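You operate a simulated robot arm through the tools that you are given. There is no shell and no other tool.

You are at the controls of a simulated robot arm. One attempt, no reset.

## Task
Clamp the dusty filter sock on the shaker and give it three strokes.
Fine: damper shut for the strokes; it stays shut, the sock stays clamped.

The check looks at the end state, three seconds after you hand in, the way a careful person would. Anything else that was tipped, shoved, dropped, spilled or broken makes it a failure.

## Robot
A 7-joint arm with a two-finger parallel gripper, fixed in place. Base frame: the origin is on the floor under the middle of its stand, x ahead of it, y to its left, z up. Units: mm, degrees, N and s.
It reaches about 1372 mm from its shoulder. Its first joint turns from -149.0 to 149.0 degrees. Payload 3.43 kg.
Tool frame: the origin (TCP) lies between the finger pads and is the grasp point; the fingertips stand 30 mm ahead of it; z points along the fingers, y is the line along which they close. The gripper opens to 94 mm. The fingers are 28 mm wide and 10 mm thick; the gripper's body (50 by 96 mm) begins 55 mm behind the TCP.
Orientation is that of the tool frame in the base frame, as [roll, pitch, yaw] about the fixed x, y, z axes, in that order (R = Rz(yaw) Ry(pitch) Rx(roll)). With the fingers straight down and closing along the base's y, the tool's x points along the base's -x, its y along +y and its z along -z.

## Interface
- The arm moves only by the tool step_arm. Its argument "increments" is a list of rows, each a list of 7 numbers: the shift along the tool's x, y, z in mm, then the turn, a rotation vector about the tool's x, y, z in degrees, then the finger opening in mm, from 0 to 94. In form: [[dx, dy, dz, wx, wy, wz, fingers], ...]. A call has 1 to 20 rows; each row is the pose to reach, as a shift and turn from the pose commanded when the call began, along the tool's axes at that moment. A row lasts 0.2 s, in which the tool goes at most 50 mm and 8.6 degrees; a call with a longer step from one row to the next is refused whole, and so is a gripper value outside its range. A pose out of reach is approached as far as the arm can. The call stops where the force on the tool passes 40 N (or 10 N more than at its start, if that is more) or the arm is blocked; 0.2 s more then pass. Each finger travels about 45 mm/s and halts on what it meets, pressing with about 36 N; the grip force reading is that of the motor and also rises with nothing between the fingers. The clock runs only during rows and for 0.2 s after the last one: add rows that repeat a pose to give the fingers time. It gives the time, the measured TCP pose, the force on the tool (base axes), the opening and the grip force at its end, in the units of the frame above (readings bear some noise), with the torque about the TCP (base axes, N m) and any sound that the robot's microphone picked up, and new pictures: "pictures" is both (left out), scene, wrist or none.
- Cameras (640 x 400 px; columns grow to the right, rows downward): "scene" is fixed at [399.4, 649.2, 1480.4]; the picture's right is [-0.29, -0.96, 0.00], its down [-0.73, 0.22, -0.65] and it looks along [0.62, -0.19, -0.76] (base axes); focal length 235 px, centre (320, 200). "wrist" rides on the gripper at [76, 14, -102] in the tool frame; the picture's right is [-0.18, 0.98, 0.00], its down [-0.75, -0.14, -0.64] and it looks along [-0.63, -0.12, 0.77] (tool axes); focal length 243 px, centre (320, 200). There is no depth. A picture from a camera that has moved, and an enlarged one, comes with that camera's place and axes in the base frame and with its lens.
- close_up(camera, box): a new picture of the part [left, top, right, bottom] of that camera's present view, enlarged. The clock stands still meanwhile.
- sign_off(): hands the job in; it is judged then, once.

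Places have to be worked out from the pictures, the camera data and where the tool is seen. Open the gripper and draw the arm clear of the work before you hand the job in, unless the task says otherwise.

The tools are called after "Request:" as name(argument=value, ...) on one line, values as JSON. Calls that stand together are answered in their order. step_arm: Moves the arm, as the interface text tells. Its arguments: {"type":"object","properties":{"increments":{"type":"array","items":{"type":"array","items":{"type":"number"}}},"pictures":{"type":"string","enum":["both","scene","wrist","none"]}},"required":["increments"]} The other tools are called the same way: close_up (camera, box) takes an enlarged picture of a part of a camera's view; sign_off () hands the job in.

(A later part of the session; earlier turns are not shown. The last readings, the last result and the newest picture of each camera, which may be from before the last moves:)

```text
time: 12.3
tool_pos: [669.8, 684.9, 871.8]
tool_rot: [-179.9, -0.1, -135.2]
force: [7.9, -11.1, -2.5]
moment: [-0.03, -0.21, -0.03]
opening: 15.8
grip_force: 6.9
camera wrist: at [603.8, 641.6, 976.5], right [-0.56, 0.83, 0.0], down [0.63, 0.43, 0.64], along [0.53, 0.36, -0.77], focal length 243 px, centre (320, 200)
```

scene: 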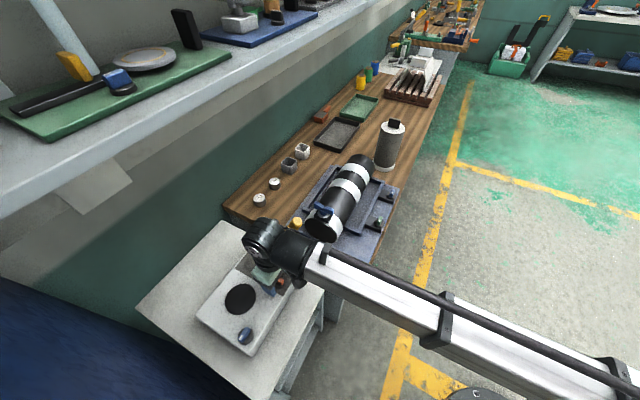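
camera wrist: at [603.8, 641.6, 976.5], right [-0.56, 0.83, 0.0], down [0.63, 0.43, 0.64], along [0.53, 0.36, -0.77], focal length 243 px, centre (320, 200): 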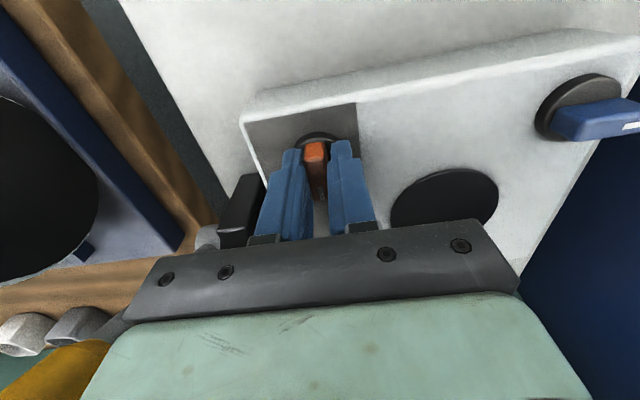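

I have the bar at about 16 mm. I'll firm up the grip with a 1 mm centring shift, then try a small turn in one direction and read the torque.

Request:
step_arm(increments=[[0, -1, 0, 0, 0, 0, 4], [0, -1, 0, 0, 0, 0, 4], [0, -1, 0, 0, 0, 4, 4], [0, -1, 0, 0, 0, 8, 4]], pictures="wrist")

```text
time: 13.3
tool_pos: [668.4, 684.6, 872.8]
tool_rot: [-179.8, -0.1, -143.2]
force: [19.4, -13.0, -7.4]
moment: [-0.1, -0.34, 0.38]
opening: 16.3
grip_force: 11.0
camera wrist: at [599.1, 651.0, 976.4], right [-0.44, 0.9, 0.0], down [0.69, 0.34, 0.64], along [0.58, 0.28, -0.77], focal length 243 px, centre (320, 200)
```

wrist: 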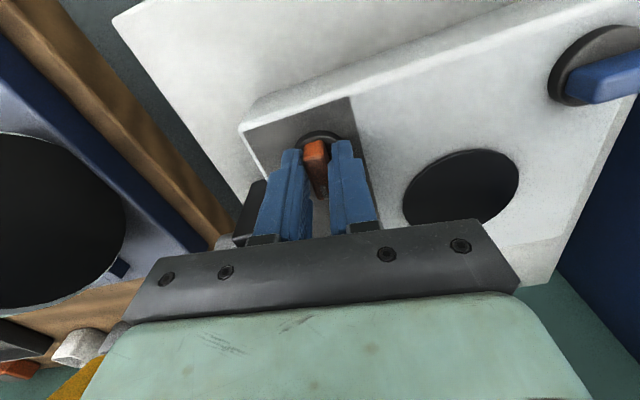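

With an 8° clockwise turn the bar seems to stay put and resist, about 0.4 Nm. I'll return and try counter-clockwise.

Request:
step_arm(increments=[[0, 0, 0, 0, 0, -8, 4], [0, 0, 0, 0, 0, -12, 4], [0, 0, 0, 0, 0, -16, 4]], pictures="wrist")

```text
time: 14.1
tool_pos: [668.7, 683.8, 872.6]
tool_rot: [-179.9, -0.1, -127.1]
force: [16.5, -13.5, -4.1]
moment: [0.07, -0.27, -0.11]
opening: 15.9
grip_force: 10.9
camera wrist: at [610.3, 632.8, 976.7], right [-0.67, 0.74, 0.0], down [0.57, 0.52, 0.64], along [0.48, 0.43, -0.77], focal length 243 px, centre (320, 200)
```

wrist: 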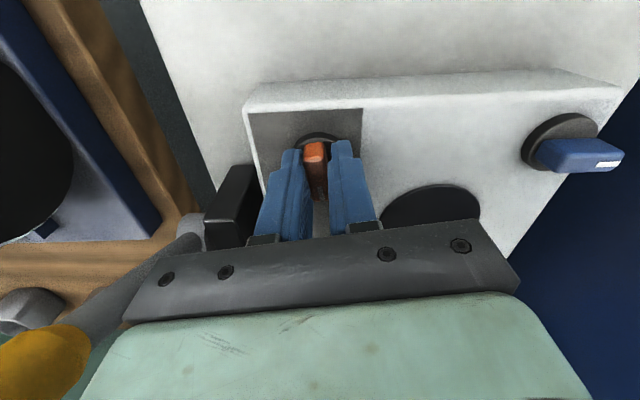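

I'll zoom in to see whether the bar followed, and nudge sideways to relieve the side load.

Request:
close_up(camera="wrist", box=[240, 90, 400, 230])

Request:
step_arm(increments=[[0, 1.5, 0, 0, 0, 0, 4], [0, 1.5, 0, 0, 0, 0, 4]], pictures="none")

```text
2.86 times, centred on (320, 160) of wrist
camera zoom: at [610.3, 632.8, 976.7], right [-0.67, 0.74, 0.0], down [0.57, 0.52, 0.64], along [0.48, 0.43, -0.77], focal length 693 px, centre (320, 314)
```

zoom: 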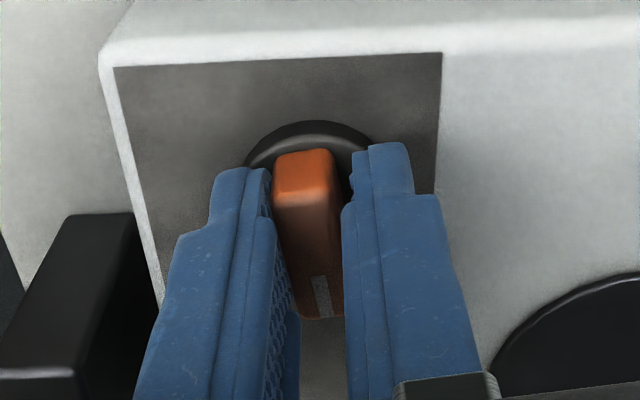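

```text
time: 14.7
tool_pos: [667.4, 684.3, 873.0]
tool_rot: [-179.7, 0.0, -127.1]
force: [18.9, -13.3, 0.6]
moment: [-0.41, -0.06, -0.08]
opening: 17.7
grip_force: 11.8
```

The bar is actually about 7 mm further towards the lever side: only one finger is touching it. I'll reopen, square up the yaw, shift over and re-grip.

Request:
step_arm(increments=[[0, 0, 0, 0, 0, 0, 40], [0, 0, 0, 0, 0, 0, 40], [0, -4, 0, 0, 0, 4, 40], [0, -8, 0, 0, 0, 8, 40], [0, -8, 0, 0, 0, 8, 40]], pictures="wrist")

Request:
close_up(camera="wrist", box=[240, 90, 400, 230])

```text
time: 15.9
tool_pos: [673.1, 680.9, 873.0]
tool_rot: [-180.0, 0.1, -135.2]
force: [-0.2, -0.1, 0.2]
moment: [0.0, 0.02, -0.02]
opening: 40.3
grip_force: 0.0
camera wrist: at [608.7, 638.0, 976.4], right [-0.56, 0.83, 0.0], down [0.63, 0.43, 0.64], along [0.53, 0.36, -0.77], focal length 243 px, centre (320, 200)
```

wrist: 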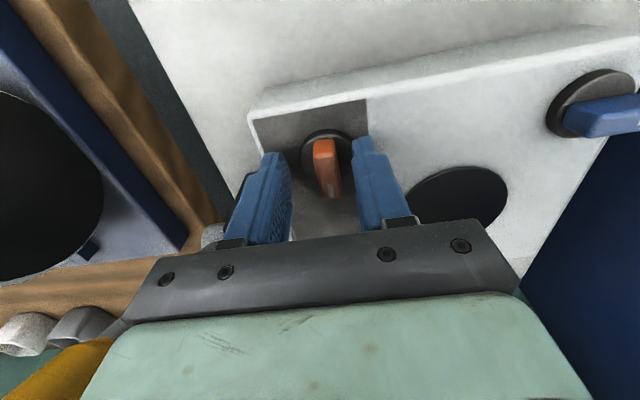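

```text
2.86 times, centred on (320, 160) of wrist
camera zoom: at [608.7, 638.0, 976.4], right [-0.56, 0.83, 0.0], down [0.63, 0.43, 0.64], along [0.53, 0.36, -0.77], focal length 693 px, centre (320, 314)
```

zoom: 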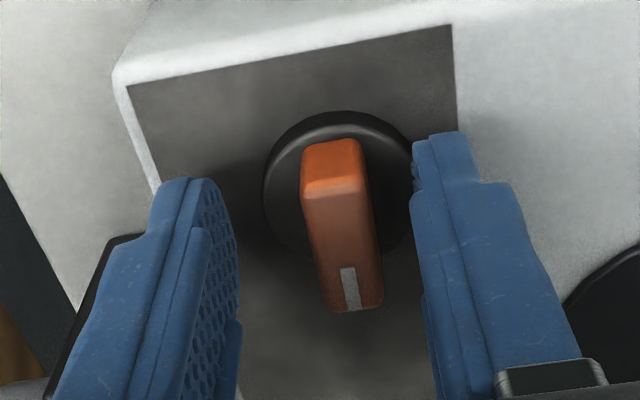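

By geometry the bar centre is 4–5 mm back from here, so my first placement was nearly right. I'll re-centre carefully, square on, and close with time to settle.

Request:
step_arm(increments=[[-2, 4.5, 0, 0, 0, 0, 40], [-2, 4.5, 0, 0, 0, 0, 25], [-2, 4.5, 0, 0, 0, 0, 10], [-2, 4.5, 0, 0, 0, 0, 10], [-2, 4.5, 0, 0, 0, 0, 10], [-2, 4.5, 0, 0, 0, 0, 10]], pictures="wrist")

Request:
close_up(camera="wrist", box=[240, 90, 400, 230])

```text
time: 17.3
tool_pos: [672.0, 685.5, 872.9]
tool_rot: [-179.8, 0.0, -135.1]
force: [4.2, -3.0, -0.9]
moment: [0.0, -0.06, -0.02]
opening: 13.2
grip_force: 44.7
camera wrist: at [606.7, 642.5, 976.0], right [-0.56, 0.83, 0.0], down [0.63, 0.43, 0.64], along [0.53, 0.36, -0.77], focal length 243 px, centre (320, 200)
```

wrist: 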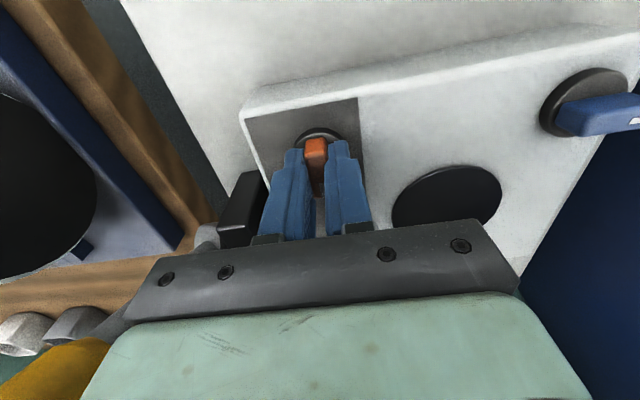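

```text
2.86 times, centred on (320, 160) of wrist
camera zoom: at [606.7, 642.5, 976.0], right [-0.56, 0.83, 0.0], down [0.63, 0.43, 0.64], along [0.53, 0.36, -0.77], focal length 693 px, centre (320, 314)
```

zoom: 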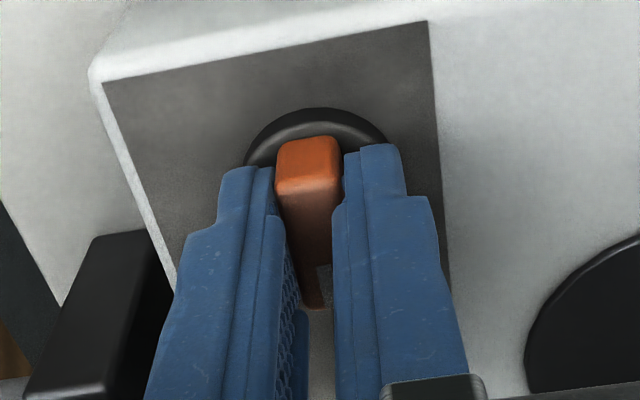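

Now a firm, balanced grip (13.2 mm, 45 N). I'll try a small clockwise turn first.

Request:
step_arm(increments=[[0, 0, 0, 0, 0, 3, 10], [0, 0, 0, 0, 0, 6, 10], [0, 0, 0, 0, 0, 6, 10]], pictures="none")

Request:
close_up(camera="wrist", box=[240, 90, 400, 230])

```text
time: 18.1
tool_pos: [670.5, 686.4, 872.1]
tool_rot: [180.0, 0.1, -141.2]
force: [4.5, -2.8, 0.2]
moment: [-0.21, 0.12, 1.55]
opening: 14.0
grip_force: 44.8
```

```text
2.86 times, centred on (320, 160) of wrist
camera zoom: at [602.7, 649.6, 976.0], right [-0.47, 0.88, 0.0], down [0.68, 0.36, 0.64], along [0.57, 0.3, -0.77], focal length 693 px, centre (320, 314)
```

zoom: 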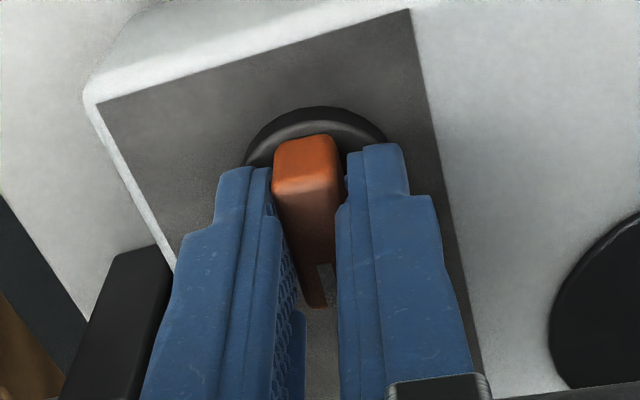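

Clockwise is blocked (1.55 Nm, bar not moving). I'll turn back and continue counter-clockwise.

Request:
step_arm(increments=[[0, 0, 0, 0, 0, -6, 10], [0, 0, 0, 0, 0, -10, 10], [0, 0, 0, 0, 0, -14, 10], [0, 0, 0, 0, 0, -14, 10]], pictures="none")

Request:
close_up(camera="wrist", box=[240, 90, 400, 230])

```text
time: 19.1
tool_pos: [671.6, 685.8, 872.0]
tool_rot: [-180.0, -0.1, -127.1]
force: [1.9, -2.3, -9.5]
moment: [0.4, -0.33, 0.01]
opening: 13.0
grip_force: 44.7
```

```text
2.86 times, centred on (320, 160) of wrist
camera zoom: at [613.6, 633.9, 976.1], right [-0.67, 0.74, 0.0], down [0.57, 0.52, 0.64], along [0.47, 0.43, -0.77], focal length 693 px, centre (320, 314)
```

zoom: 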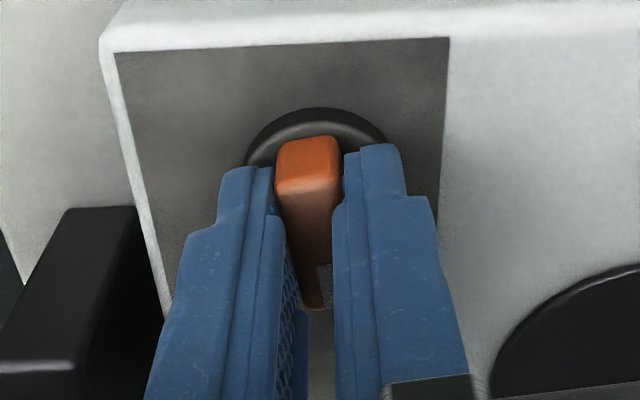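

Counter-clockwise it turns freely with the gripper. I'll continue to about 45° and watch torque and sound; the camera housing must stay away from the lever, so I won't go past about 60° with this wrist orientation.

Request:
step_arm(increments=[[0, 0, 0, 0, 0, -7, 10], [0, 0, 0, 0, 0, -14, 10], [0, 0, 0, 0, 0, -21, 10], [0, 0, 0, 0, 0, -28, 10], [0, 0, 0, 0, 0, -35, 10], [0, 0, 0, 0, 0, -35, 10]], pictures="both")

Request:
close_up(camera="wrist", box=[240, 90, 400, 230])

```text
time: 20.5
tool_pos: [671.8, 685.3, 872.2]
tool_rot: [179.9, 0.0, -92.0]
force: [3.4, -5.8, -15.8]
moment: [1.04, -0.19, -0.02]
opening: 13.0
grip_force: 44.6
camera wrist: at [654.3, 610.4, 976.1], right [-0.98, 0.22, 0.0], down [0.17, 0.75, 0.64], along [0.14, 0.63, -0.77], focal length 243 px, centre (320, 200)
```

scene: 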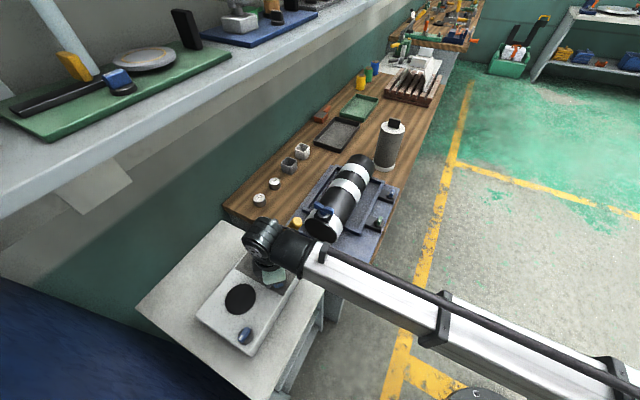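
wrist: 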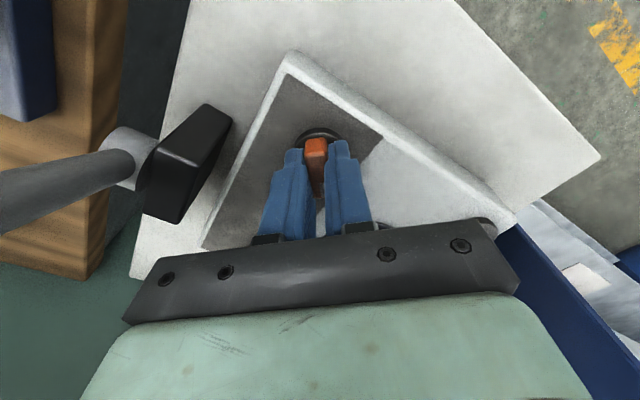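

```text
2.86 times, centred on (320, 160) of wrist
camera zoom: at [654.3, 610.4, 976.1], right [-0.98, 0.22, 0.0], down [0.17, 0.75, 0.64], along [0.14, 0.63, -0.77], focal length 693 px, centre (320, 314)
```

zoom: 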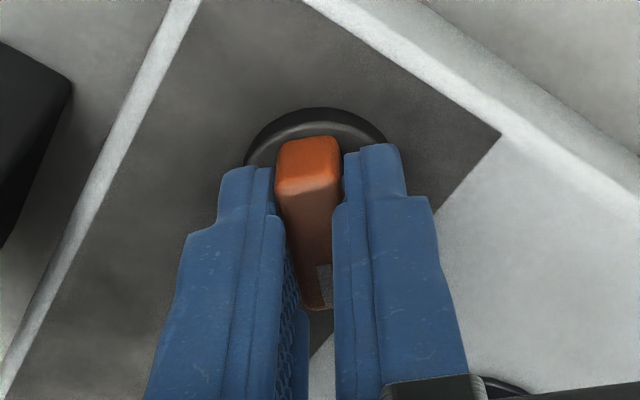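

It followed to about 43° without resistance. I'll continue to about 60°.

Request:
step_arm(increments=[[0, 0, 0, 0, 0, -6, 10], [0, 0, 0, 0, 0, -12, 10], [0, 0, 0, 0, 0, -18, 10], [0, 0, 0, 0, 0, -18, 10]], pictures="wrist")

```text
time: 21.5
tool_pos: [672.4, 685.0, 872.2]
tool_rot: [180.0, 0.0, -74.2]
force: [7.0, -3.7, -19.7]
moment: [0.01, -0.24, -0.02]
opening: 13.1
grip_force: 45.1
camera wrist: at [678.5, 608.9, 976.2], right [-1.0, -0.09, 0.0], down [-0.07, 0.76, 0.64], along [-0.06, 0.64, -0.77], focal length 243 px, centre (320, 200)
```

wrist: 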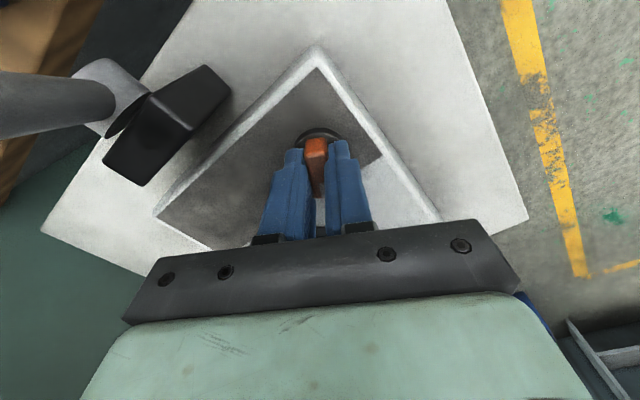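

It is still free at about 60°, but going further would bring the camera housing towards the lever. I'll release, lift off, square the wrist again, and then nudge the bar the rest of the way with closed fingertips.

Request:
step_arm(increments=[[0, 0, 0, 0, 0, 0, 40], [0, 0, 0, 0, 0, 0, 40], [0, 0, 0, 0, 0, 0, 40], [0, 0, -40, 0, 0, 0, 40], [0, 0, -80, 0, 0, 0, 40], [0, 0, -80, 0, 0, 8, 40], [0, 0, -80, 0, 0, 16, 40], [0, 0, -80, 0, 0, 24, 40], [0, 0, -80, 0, 0, 32, 30], [0, 0, -80, 0, 0, 40, 20], [0, 0, -80, 0, 0, 48, 10], [0, 0, -80, 0, 0, 56, 0], [0, 0, -80, 0, 0, 61, 0]])

Request:
close_up(camera="wrist", box=[220, 60, 420, 230])

```text
time: 24.3
tool_pos: [670.7, 684.8, 952.5]
tool_rot: [-179.9, 0.0, -135.3]
force: [-0.5, -0.5, 0.5]
moment: [-0.02, -0.02, -0.02]
opening: 0.0
grip_force: 33.6
camera wrist: at [606.1, 641.9, 1056.6], right [-0.56, 0.83, 0.0], down [0.63, 0.43, 0.64], along [0.53, 0.36, -0.77], focal length 243 px, centre (320, 200)
```

scene: 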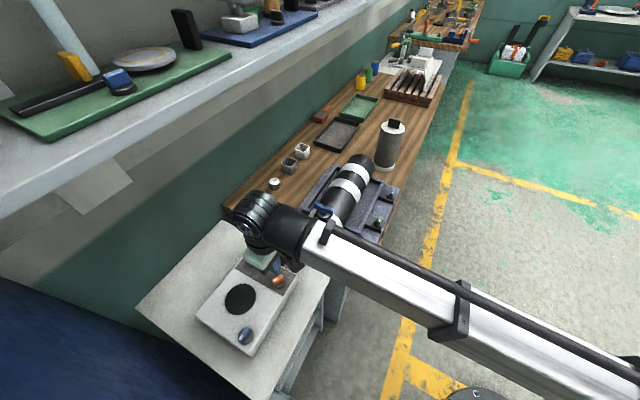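
wrist: 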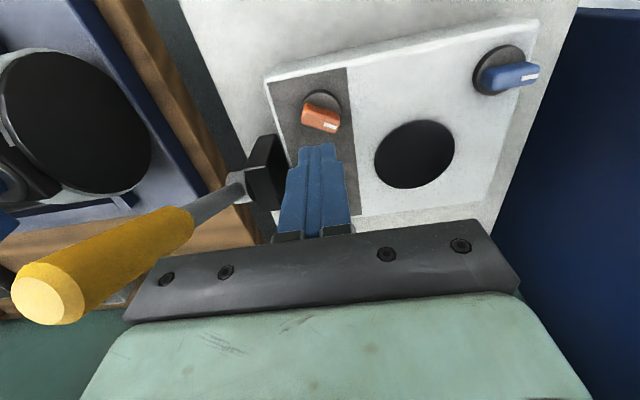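

```text
2.35 times, centred on (320, 145) of wrist
camera zoom: at [606.1, 641.9, 1056.6], right [-0.56, 0.83, 0.0], down [0.63, 0.43, 0.64], along [0.53, 0.36, -0.77], focal length 571 px, centre (320, 329)
```

zoom: 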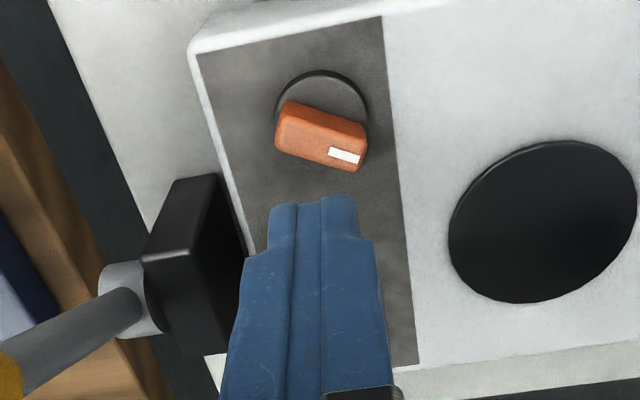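

The orange knob stayed where I left it. I'll come down on the robot side of its tail and push it the remaining ~30°.

Request:
step_arm(increments=[[34, -16, 0, 0, 0, 0, 0], [34, -16, 40, 0, 0, 0, 0], [34, -16, 77, 0, 0, 0, 0], [30, -16, 77, 0, 0, 0, 0], [26, -16, 77, 0, 0, 0, 0], [22, -16, 77, 0, 0, 0, 0], [20, -16, 77, 0, 0, 0, 0]], pictures="wrist")

Request:
close_up(camera="wrist", box=[220, 60, 420, 230])

```text
time: 25.9
tool_pos: [670.1, 659.2, 876.0]
tool_rot: [-179.8, -0.1, -135.2]
force: [7.0, -13.3, -3.1]
moment: [-0.12, -0.16, -0.2]
opening: 0.0
grip_force: 33.0
camera wrist: at [604.9, 615.5, 979.3], right [-0.56, 0.83, 0.0], down [0.63, 0.43, 0.64], along [0.53, 0.36, -0.77], focal length 243 px, centre (320, 200)
```

wrist: 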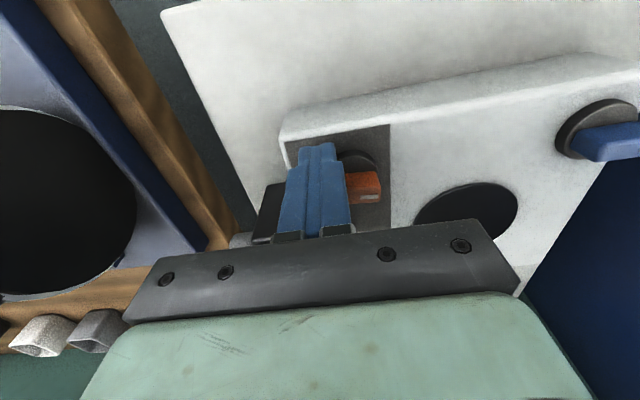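

```text
2.35 times, centred on (320, 145) of wrist
camera zoom: at [604.9, 615.5, 979.3], right [-0.56, 0.83, 0.0], down [0.63, 0.43, 0.64], along [0.53, 0.36, -0.77], focal length 571 px, centre (320, 329)
```

zoom: 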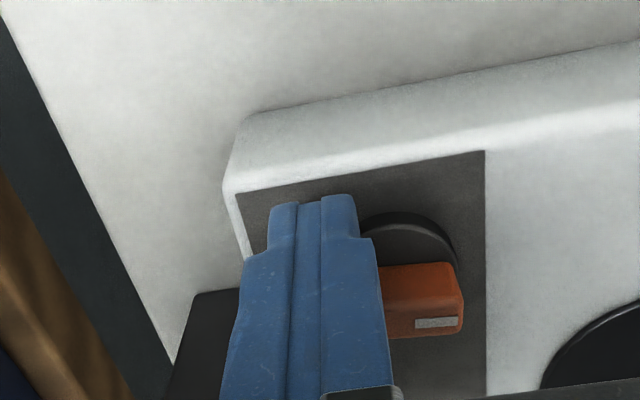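

It's rotating on. I'll push a few millimetres more until it meets a stop.

Request:
step_arm(increments=[[-2, 0, 0, 0, 0, 0, 0], [-4, 0, 0, 0, 0, 0, 0], [-6, 0, 0, 0, 0, 0, 0]], pictures="none")

Request:
close_up(camera="wrist", box=[220, 60, 420, 230])

```text
time: 26.8
tool_pos: [670.3, 658.4, 876.5]
tool_rot: [-179.6, -0.5, -135.3]
force: [-0.3, -6.4, 5.3]
moment: [-0.02, -0.03, -0.02]
opening: 0.0
grip_force: 33.1
stopped in row 3: the force on the tool passed its limit at 42 N (the readings are from after the stop); the commanded pose is now the measured one
```

```text
2.35 times, centred on (320, 145) of wrist
camera zoom: at [606.9, 617.1, 980.0], right [-0.56, 0.83, -0.01], down [0.64, 0.44, 0.64], along [0.53, 0.35, -0.77], focal length 571 px, centre (320, 329)
```

zoom: 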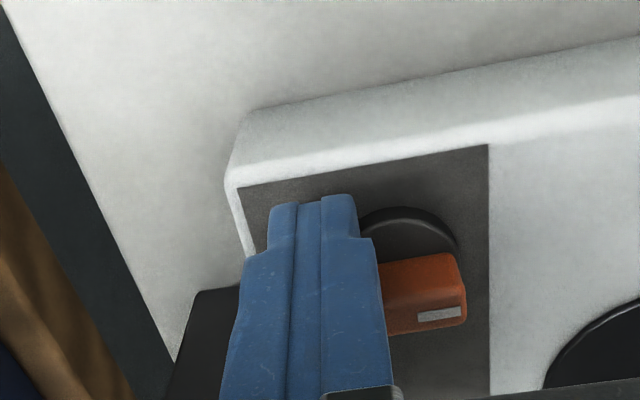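

The bar met a firm stop at 90°, now parallel to the box's long edge. I'll back off, lift and inspect the whole box for any change.

Request:
step_arm(increments=[[10, 0, 0, 0, 0, 0, 0], [20, 0, 0, 0.4, -0.5, 0, 0], [20, 0, -40, 0.4, -0.5, 0, 0], [20, 0, -80, 0.4, -0.5, 0, 0], [20, 30, -120, 0.4, -0.5, 0, 0]])

Request:
close_up(camera="wrist", box=[220, 40, 560, 240])

Request:
close_up(camera="scene", box=[190, 245, 300, 365])

```text
time: 27.9
tool_pos: [637.1, 669.8, 996.5]
tool_rot: [-179.2, 0.0, -135.2]
force: [-0.2, 0.2, 1.1]
moment: [0.02, 0.02, -0.01]
opening: 0.0
grip_force: 32.9
camera wrist: at [572.1, 627.5, 1099.8], right [-0.56, 0.83, -0.01], down [0.63, 0.44, 0.64], along [0.54, 0.35, -0.76], focal length 243 px, centre (320, 200)
```

scene: 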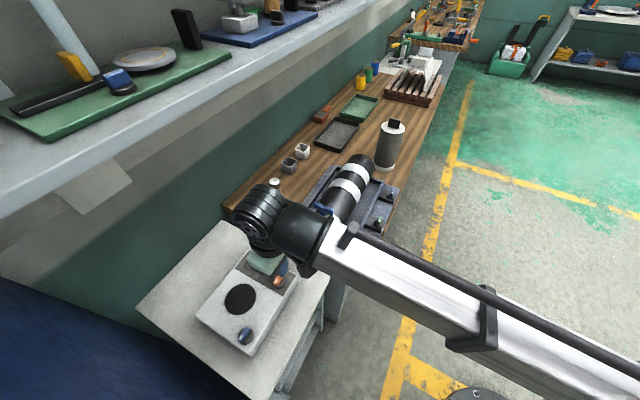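
wrist: 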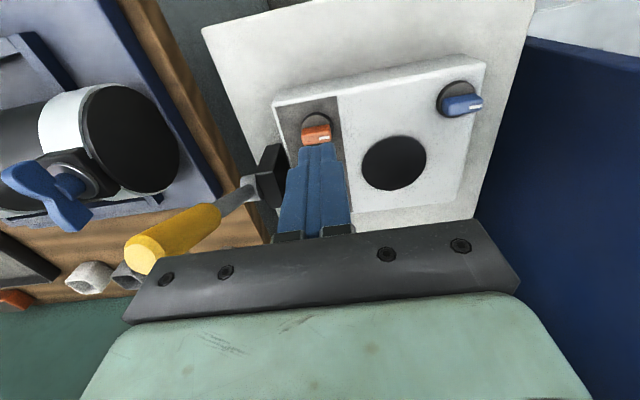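

```text
1.88 times, centred on (390, 140) of wrist
camera zoom: at [572.1, 627.5, 1099.8], right [-0.56, 0.83, -0.01], down [0.63, 0.44, 0.64], along [0.54, 0.35, -0.76], focal length 457 px, centre (188, 313)
```

zoom: 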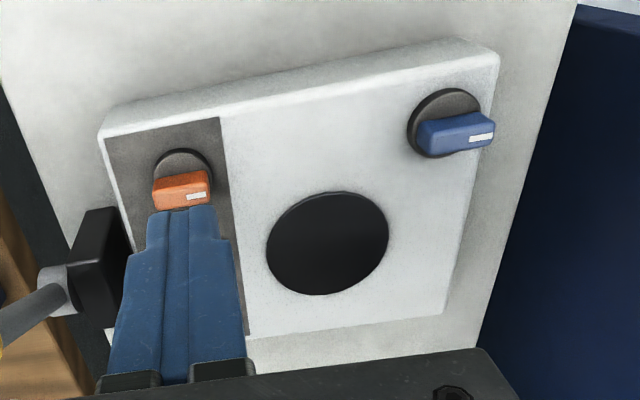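

```text
3.33 times, centred on (245, 305) of scene
camera zoom: at [399.4, 649.2, 1480.4], right [-0.29, -0.96, 0.0], down [-0.73, 0.22, -0.65], along [0.62, -0.19, -0.76], focal length 782 px, centre (570, -150)
```

zoom: 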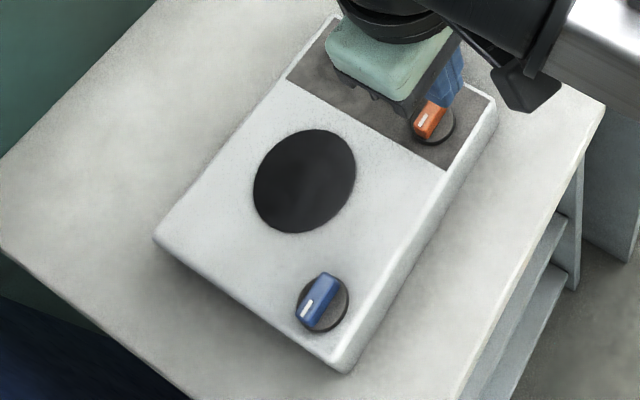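

No visible change from the orange knob. Next I'll test the blue knob the same way, pushing its tail from the robot side.

Request:
step_arm(increments=[[0, 40, 0, -0.4, 0, 0, 0], [0, 80, 0, -0.8, 0, 0, 0], [0, 121, 0, -0.8, 0, 0, 0], [0, 121, 45, -0.8, 0, 0, 0], [0, 121, 90, -0.8, 0, 0, 0], [0, 121, 121, -0.8, 0, 0, 0], [-2, 121, 121, -0.8, 0, 0, 0]], pictures="wrist")

Request:
close_up(camera="wrist", box=[220, 60, 420, 230])

```text
time: 29.6
tool_pos: [553.6, 755.0, 871.7]
tool_rot: [179.9, 0.1, -135.1]
force: [1.1, -0.3, -0.8]
moment: [0.0, 0.01, -0.01]
opening: 0.0
grip_force: 32.7
camera wrist: at [488.9, 711.6, 975.4], right [-0.56, 0.83, 0.0], down [0.63, 0.43, 0.64], along [0.53, 0.36, -0.77], focal length 243 px, centre (320, 200)
```

wrist: 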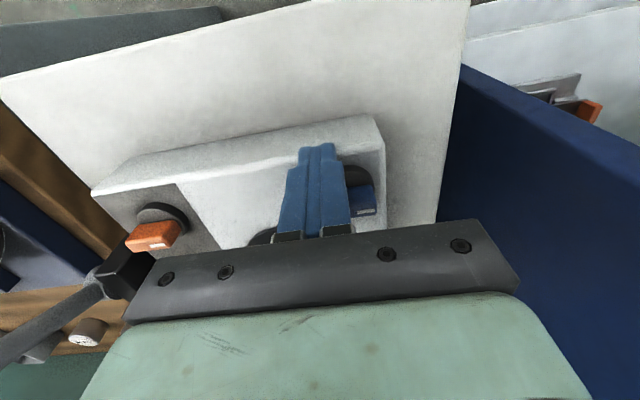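

```text
2.35 times, centred on (320, 145) of wrist
camera zoom: at [488.9, 711.6, 975.4], right [-0.56, 0.83, 0.0], down [0.63, 0.43, 0.64], along [0.53, 0.36, -0.77], focal length 571 px, centre (320, 329)
```

zoom: 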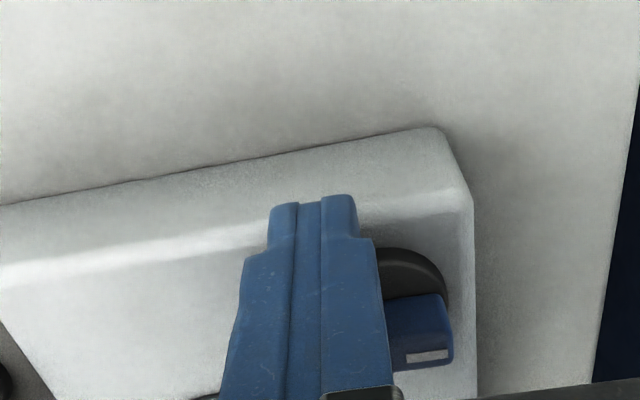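

The fingertips are on the robot side of the blue bar's tail. I'll push away in small steps and watch the force.

Request:
step_arm(increments=[[-4, 0, 0, 0, 0, 0, 0], [-8, 0, 0, 0, 0, 0, 0], [-11, 0, 0, 0, 0, 0, 0], [-14, 0, 0, 0, 0, 0, 0]], pictures="none")

Request:
close_up(camera="wrist", box=[220, 60, 420, 230])

```text
time: 30.6
tool_pos: [560.3, 761.6, 872.3]
tool_rot: [-180.0, -0.3, -135.2]
force: [-21.3, -20.6, -4.6]
moment: [-0.41, 0.0, 0.08]
opening: 0.0
grip_force: 32.8
```

```text
2.35 times, centred on (320, 145) of wrist
camera zoom: at [496.8, 718.8, 976.3], right [-0.56, 0.83, 0.0], down [0.64, 0.43, 0.64], along [0.53, 0.36, -0.77], focal length 571 px, centre (320, 329)
```

zoom: 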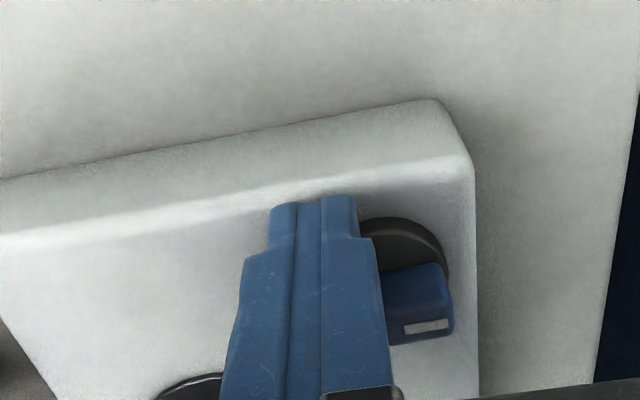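

Blue is blocked that way too (30 N back), so it is at its stop and should turn the other way, towards the wall side. Both knobs have the same 90° range. I'll lift, turn the wrist 90° and grip the blue bar to rotate it clockwise while watching for effects.

Request:
step_arm(increments=[[14, 0, 0, 0, 0, 0, 0], [14, 0, -40, 0, 0, 0, 0], [14, 0, -80, 0, 0, 0, 10], [11, 1, -80, 0, 0, -8, 20], [8, 2, -80, 0, 0, -16, 30], [5, 3, -80, 0, 0, -24, 40], [2, 5, -80, 0, 0, -32, 45], [-1, 6, -80, 0, 0, -40, 45], [-4, 8, -80, 0, 0, -48, 45], [-7, 9, -80, 0, 0, -56, 45], [-10, 10, -80, 0, 0, -64, 45], [-13, 11, -80, 0, 0, -72, 45], [-15, 12, -80, 0, 0, -80, 45], [-15, 13, -80, 0, 0, -88, 45], [-15, 13, -80, 0, 0, -90, 45]])

Request:
close_up(camera="wrist", box=[220, 60, 420, 230])

```text
time: 33.8
tool_pos: [566.3, 783.5, 952.5]
tool_rot: [-179.9, 0.1, -45.1]
force: [0.2, 0.0, 0.5]
moment: [0.0, 0.0, 0.01]
opening: 45.0
grip_force: 0.1
camera wrist: at [608.3, 720.5, 1056.7], right [-0.83, -0.56, 0.0], down [-0.43, 0.63, 0.64], along [-0.36, 0.53, -0.77], focal length 243 px, centre (320, 200)
```

scene: 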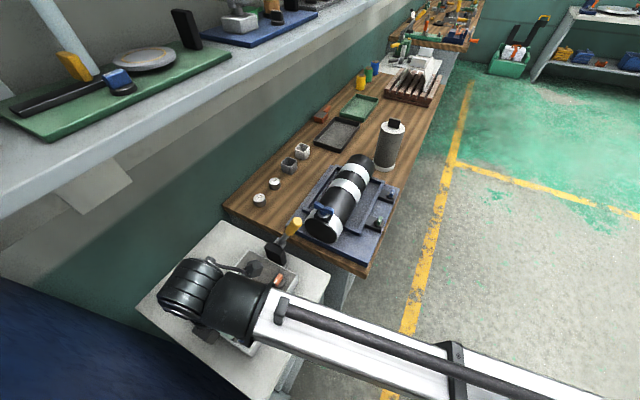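
wrist: 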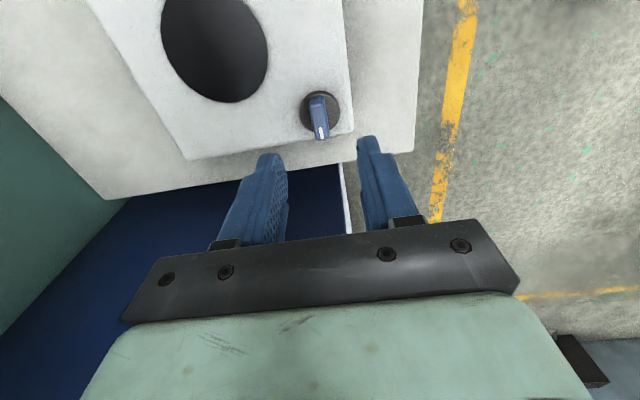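

```text
2.35 times, centred on (320, 145) of wrist
camera zoom: at [608.3, 720.5, 1056.7], right [-0.83, -0.56, 0.0], down [-0.43, 0.63, 0.64], along [-0.36, 0.53, -0.77], focal length 571 px, centre (320, 329)
```

zoom: 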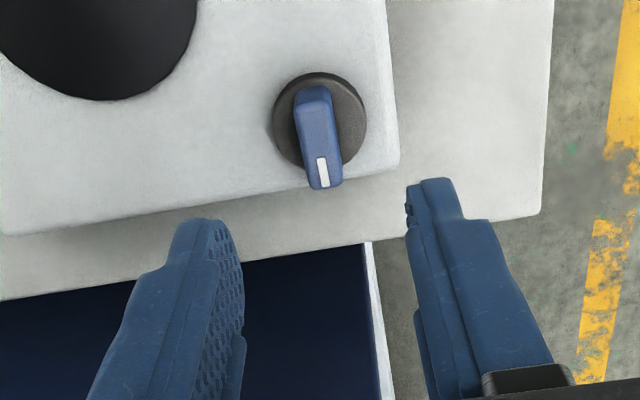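

The bar centre is at (565,784), right under the tool. I'll descend and close on it.

Request:
step_arm(increments=[[-1, 0, 40, 0, 0, 0, 45], [-1, 0, 70, 0, 0, 0, 45], [-1, 0, 80, 0, 0, 0, 40], [-1, 0, 80, 0, 0, 0, 25], [-1, 0, 80, 0, 0, 0, 10], [-1, 0, 80, 0, 0, 0, 10], [-1, 0, 80, 0, 0, 0, 10], [-1, 0, 80, 0, 0, 0, 10]], pictures="wrist")

```text
time: 35.5
tool_pos: [563.5, 785.7, 872.0]
tool_rot: [-179.9, 0.0, -45.2]
force: [1.4, 1.1, -3.6]
moment: [-0.01, -0.04, -0.01]
opening: 12.9
grip_force: 44.6
camera wrist: at [607.8, 721.9, 975.5], right [-0.83, -0.56, 0.0], down [-0.43, 0.63, 0.64], along [-0.36, 0.53, -0.77], focal length 243 px, centre (320, 200)
```

wrist: 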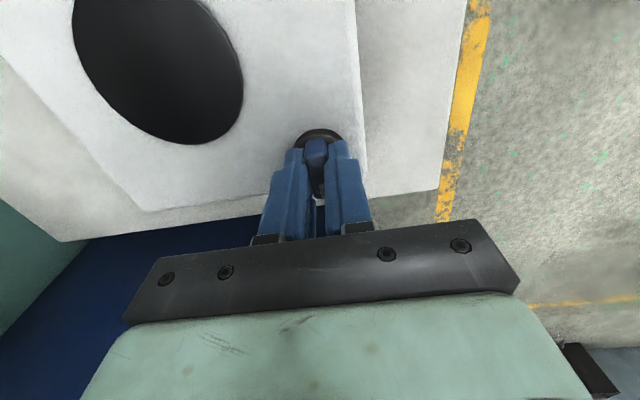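

Firm, balanced grip on the blue bar. I'll turn it clockwise, first 40°.

Request:
step_arm(increments=[[0, 0, 0, 0, 0, 8, 10], [0, 0, 0, 0, 0, 16, 10], [0, 0, 0, 0, 0, 24, 10], [0, 0, 0, 0, 0, 32, 10], [0, 0, 0, 0, 0, 40, 10], [0, 0, 0, 0, 0, 40, 10]], pictures="wrist")

```text
time: 37.0
tool_pos: [564.5, 785.9, 870.9]
tool_rot: [180.0, 0.0, -85.3]
force: [-5.0, 0.8, -9.1]
moment: [-0.11, -0.03, 0.02]
opening: 13.1
grip_force: 44.7
camera wrist: at [555.9, 708.7, 975.5], right [-0.99, 0.1, 0.0], down [0.08, 0.76, 0.64], along [0.07, 0.64, -0.77], focal length 243 px, centre (320, 200)
```

wrist: 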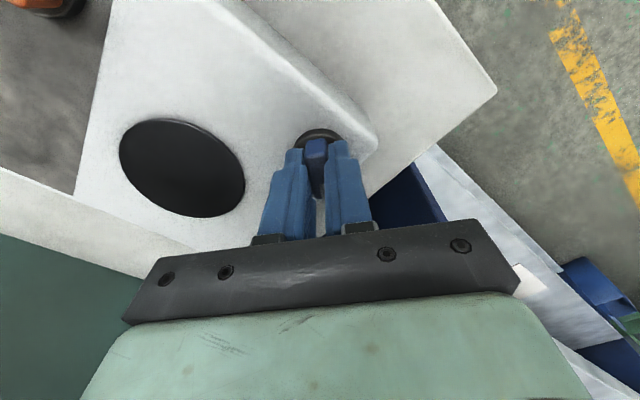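

It turns freely. I'll continue to the other end, gently near 90°.

Request:
step_arm(increments=[[0, 0, 0, 0, 0, 8, 10], [0, 0, 0, 0, 0, 16, 10], [0, 0, 0, 0, 0, 24, 10], [0, 0, 0, 0, 0, 32, 10], [0, 0, 0, 0, 0, 40, 10], [0, 0, 0, 0, 0, 46, 10], [0, 0, 0, 0, 0, 49, 10], [0, 0, 0, 0, 0, 49, 10]], pictures="both")

Request:
close_up(camera="wrist", box=[160, 60, 420, 240])

```text
time: 38.8
tool_pos: [563.4, 785.4, 872.9]
tool_rot: [179.8, -0.1, -134.3]
force: [-20.7, 0.8, -27.2]
moment: [0.54, -0.35, -0.01]
opening: 13.1
grip_force: 45.3
camera wrist: at [499.9, 741.5, 975.8], right [-0.58, 0.82, 0.0], down [0.63, 0.44, 0.64], along [0.52, 0.37, -0.77], focal length 243 px, centre (320, 200)
```

scene: 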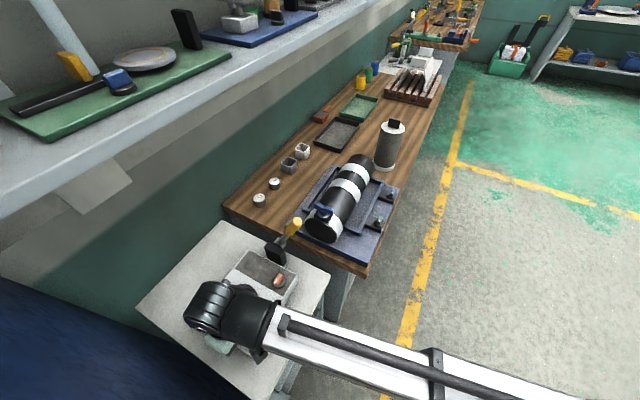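
wrist: 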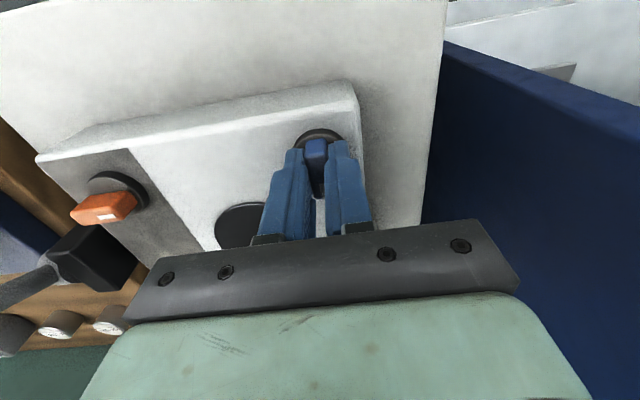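

```text
2.22 times, centred on (290, 150) of wrist
camera zoom: at [499.9, 741.5, 975.8], right [-0.58, 0.82, 0.0], down [0.63, 0.44, 0.64], along [0.52, 0.37, -0.77], focal length 539 px, centre (387, 311)
```

zoom: 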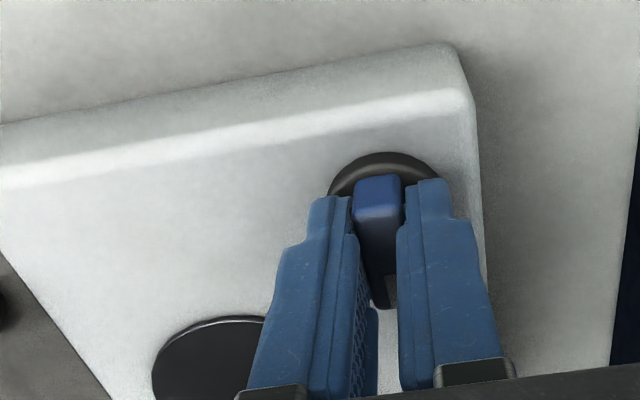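

Blue now points towards the wall after 89°, with no torque yet. I'll try 6° more to confirm where the stop is.

Request:
step_arm(increments=[[0, 0, 0, 0, 0, 3, 10], [0, 0, 0, 0, 0, 6, 10], [0, 0, 0, 0, 0, 6, 10]], pictures="none")

```text
time: 39.5
tool_pos: [564.1, 785.7, 872.6]
tool_rot: [180.0, -0.1, -140.2]
force: [-22.8, -2.0, -31.2]
moment: [-0.14, 0.43, 1.45]
opening: 13.7
grip_force: 45.2
```

Blue has a firm stop here as well, so both knobs swing between "towards the wall" and "along the box", and they started at opposite ends. My working hypothesis is that orange is the clamp (started released) and blue the damper (started open, now shut). I'll leave blue here, ease the torque, release and lift.

Request:
step_arm(increments=[[0, 0, 0, 0, 0, -6, 10], [0, 0, 0, 0, 0, -6, 30], [0, 0, 0, 0, 0, -6, 45], [0, 0, 0, 0, 0, -6, 45], [0, 0, -40, 0, 0, -6, 45], [0, 0, -80, 0, 0, -6, 30], [0, 0, -120, 0, 0, -6, 10], [0, 0, -120, 0, 0, -6, 0]])

Request:
close_up(camera="wrist", box=[100, 60, 420, 240])

```text
time: 41.4
tool_pos: [565.4, 787.0, 992.6]
tool_rot: [179.9, 0.0, -134.1]
force: [0.9, -0.4, 0.0]
moment: [0.01, -0.01, -0.03]
opening: 0.0
grip_force: 18.8
camera wrist: at [500.6, 741.6, 1095.8], right [-0.58, 0.82, 0.0], down [0.63, 0.44, 0.64], along [0.52, 0.37, -0.77], focal length 243 px, centre (320, 200)
```

scene: 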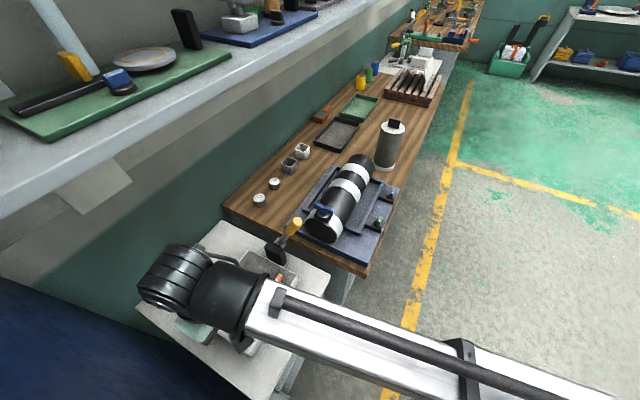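
wrist: 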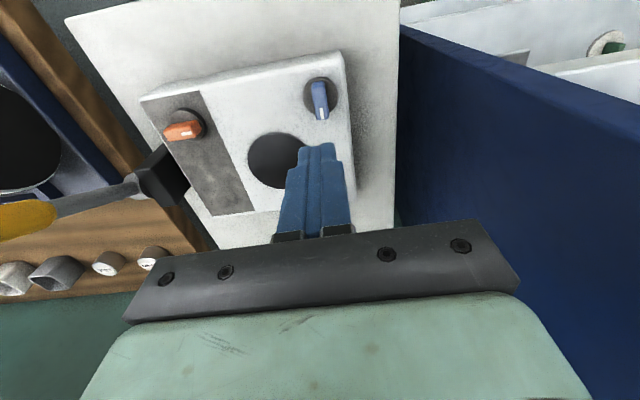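

```text
2.00 times, centred on (260, 150) of wrist
camera zoom: at [500.6, 741.6, 1095.8], right [-0.58, 0.82, 0.0], down [0.63, 0.44, 0.64], along [0.52, 0.37, -0.77], focal length 485 px, centre (440, 300)
```

zoom: 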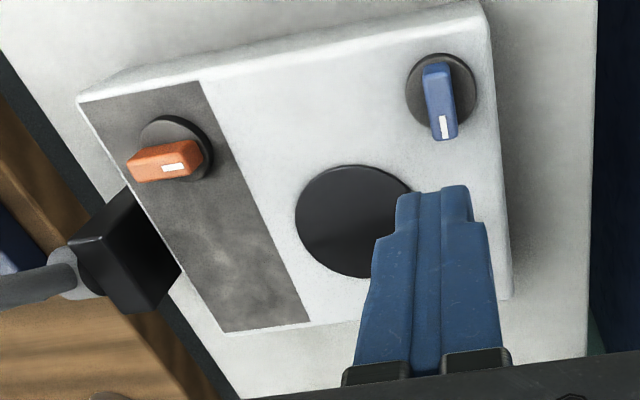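

Blue now points to the wall. I'll bring orange back to its starting end: push its pointer end from the robot side, then grip it for the last part.

Request:
step_arm(increments=[[8, -33, 0, 0, 0, 0.3, 0], [16, -66, 0, 0, 0, 0.6, 0], [25, -99, 0, 0, 0, 0.9, 0], [33, -132, 0, 0, 0, 0.9, 0], [33, -132, 45, 0, 0, 0.9, 0], [33, -132, 90, 0, 0, 0.9, 0], [33, -132, 118, 0, 0, 0.9, 0], [28, -132, 118, 0, 0, 0.9, 0], [23, -132, 118, 0, 0, 0.9, 0], [18, -132, 118, 0, 0, 0.9, 0], [13, -132, 118, 0, 0, 0.9, 0], [8, -132, 118, 0, 0, 0.9, 0], [5, -132, 118, 0, 0, 0.9, 0]], pictures="wrist")

Request:
close_up(camera="wrist", box=[220, 60, 420, 230])

```text
time: 44.1
tool_pos: [655.3, 691.9, 875.0]
tool_rot: [179.9, 0.2, -135.0]
force: [-8.5, 13.0, 0.0]
moment: [0.28, 0.15, 0.14]
opening: 0.1
grip_force: 33.2
camera wrist: at [590.4, 647.5, 979.0], right [-0.56, 0.83, 0.0], down [0.63, 0.43, 0.64], along [0.53, 0.36, -0.77], focal length 243 px, centre (320, 200)
```

wrist: 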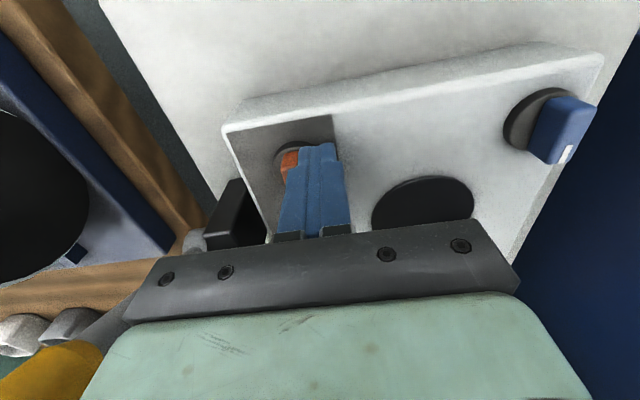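

```text
2.35 times, centred on (320, 145) of wrist
camera zoom: at [590.4, 647.5, 979.0], right [-0.56, 0.83, 0.0], down [0.63, 0.43, 0.64], along [0.53, 0.36, -0.77], focal length 571 px, centre (320, 329)
```

zoom: 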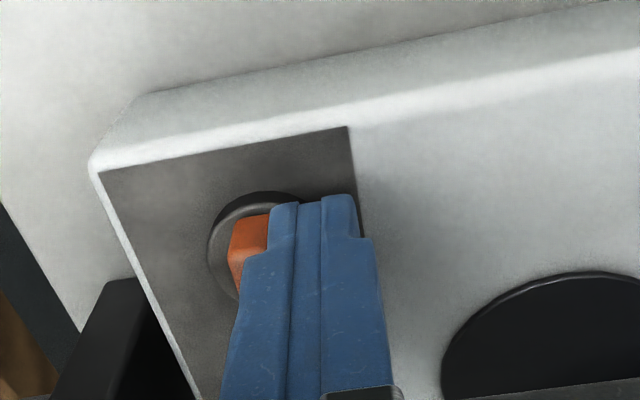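

The bar is part-way round. Sliding the fingertips further along beside it should finish the return to its starting end.

Request:
step_arm(increments=[[-5, 0, 0, 0, 0, 0, 0], [-10, 0, 0, 0, 0, 0, 0], [-15, 0, 0, 0, 0, 0, 0], [-18, 0, 0, 0, 0, 0, 0], [-18, -1.5, 0, 0, 0, 0, 0], [-18, -3, 0, 0, 0, 0, 0]], pictures="wrist")

Request:
close_up(camera="wrist", box=[220, 60, 420, 230])

```text
time: 45.6
tool_pos: [665.2, 701.5, 875.2]
tool_rot: [179.3, -0.1, -135.1]
force: [-6.2, 4.0, 5.5]
moment: [0.0, 0.05, -0.06]
opening: 0.0
grip_force: 33.0
stopped in row 6: the force on the tool passed its limit at 41 N (the readings are from after the stop); the commanded pose is now the measured one
camera wrist: at [602.4, 658.1, 979.3], right [-0.56, 0.82, 0.01], down [0.64, 0.43, 0.64], along [0.52, 0.37, -0.77], focal length 243 px, centre (320, 200)
```

wrist: 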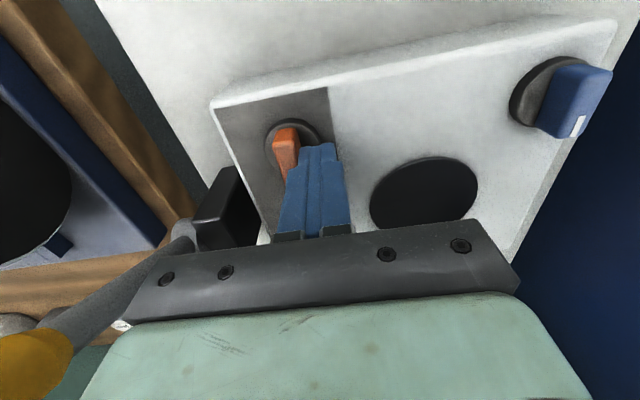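

```text
2.35 times, centred on (320, 145) of wrist
camera zoom: at [602.4, 658.1, 979.3], right [-0.56, 0.82, 0.01], down [0.64, 0.43, 0.64], along [0.52, 0.37, -0.77], focal length 571 px, centre (320, 329)
```

zoom: 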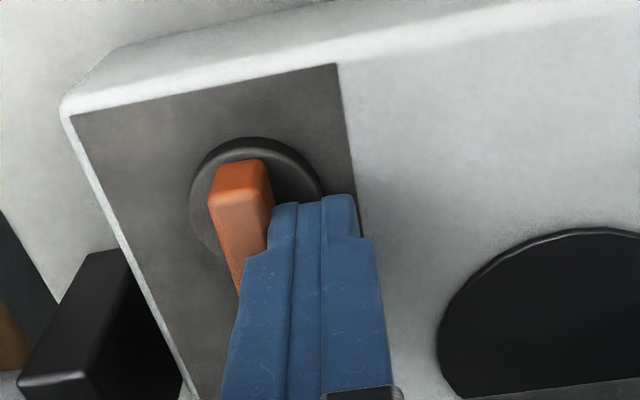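

Orange is back at its starting stop. I'll slide off, lift well above the lever and fly towards the sock, fingers open.

Request:
step_arm(increments=[[0, 8, 0, 0, 0, 0, 0], [0, 12, -30, -0.7, 0, 0, 0], [10, 12, -75, -0.7, 0, 0, 0], [20, 12, -120, -0.7, 0, 0, 20], [30, 12, -165, -0.7, 0, 0, 40], [40, 12, -210, -0.7, 0, 0, 60], [50, 12, -250, -0.7, 0, 0, 80], [60, 12, -285, -0.7, 0, 0, 80]], pictures="both")

Request:
close_up(camera="wrist", box=[160, 20, 480, 220])

```text
time: 47.4
tool_pos: [619.9, 666.1, 1160.6]
tool_rot: [178.7, -0.2, -135.0]
force: [0.3, 0.4, 0.2]
moment: [-0.03, 0.02, -0.02]
opening: 79.9
grip_force: 0.1
camera wrist: at [556.9, 621.5, 1265.5], right [-0.56, 0.83, 0.02], down [0.64, 0.42, 0.64], along [0.52, 0.37, -0.77], focal length 243 px, centre (320, 200)
```

scene: 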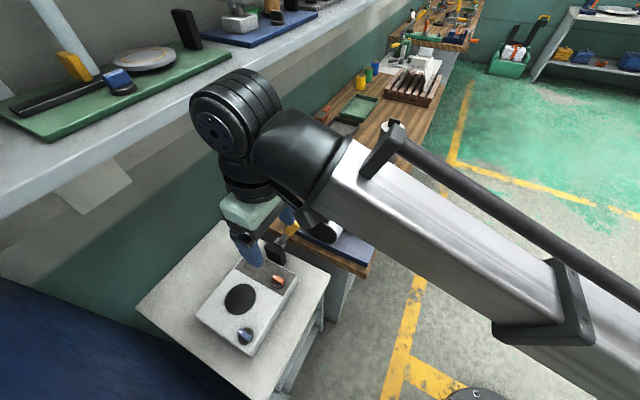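
wrist: 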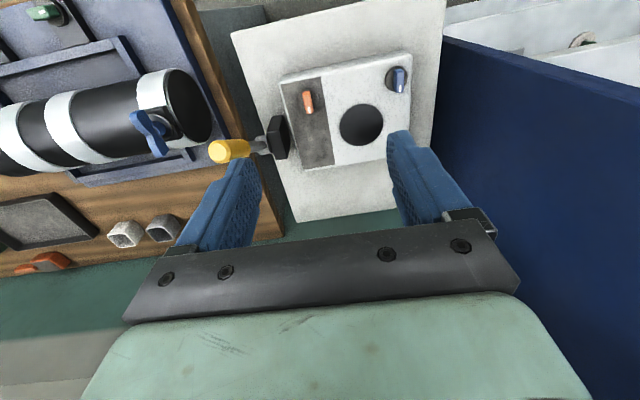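

```text
2.00 times, centred on (320, 120) of wrist
camera zoom: at [556.9, 621.5, 1265.5], right [-0.56, 0.83, 0.02], down [0.64, 0.42, 0.64], along [0.52, 0.37, -0.77], focal length 485 px, centre (320, 360)
```

zoom: 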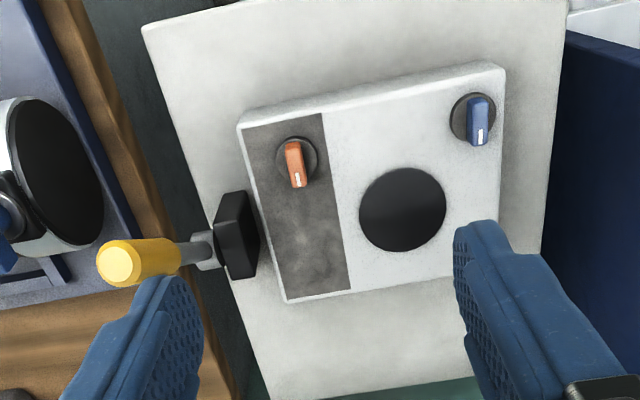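

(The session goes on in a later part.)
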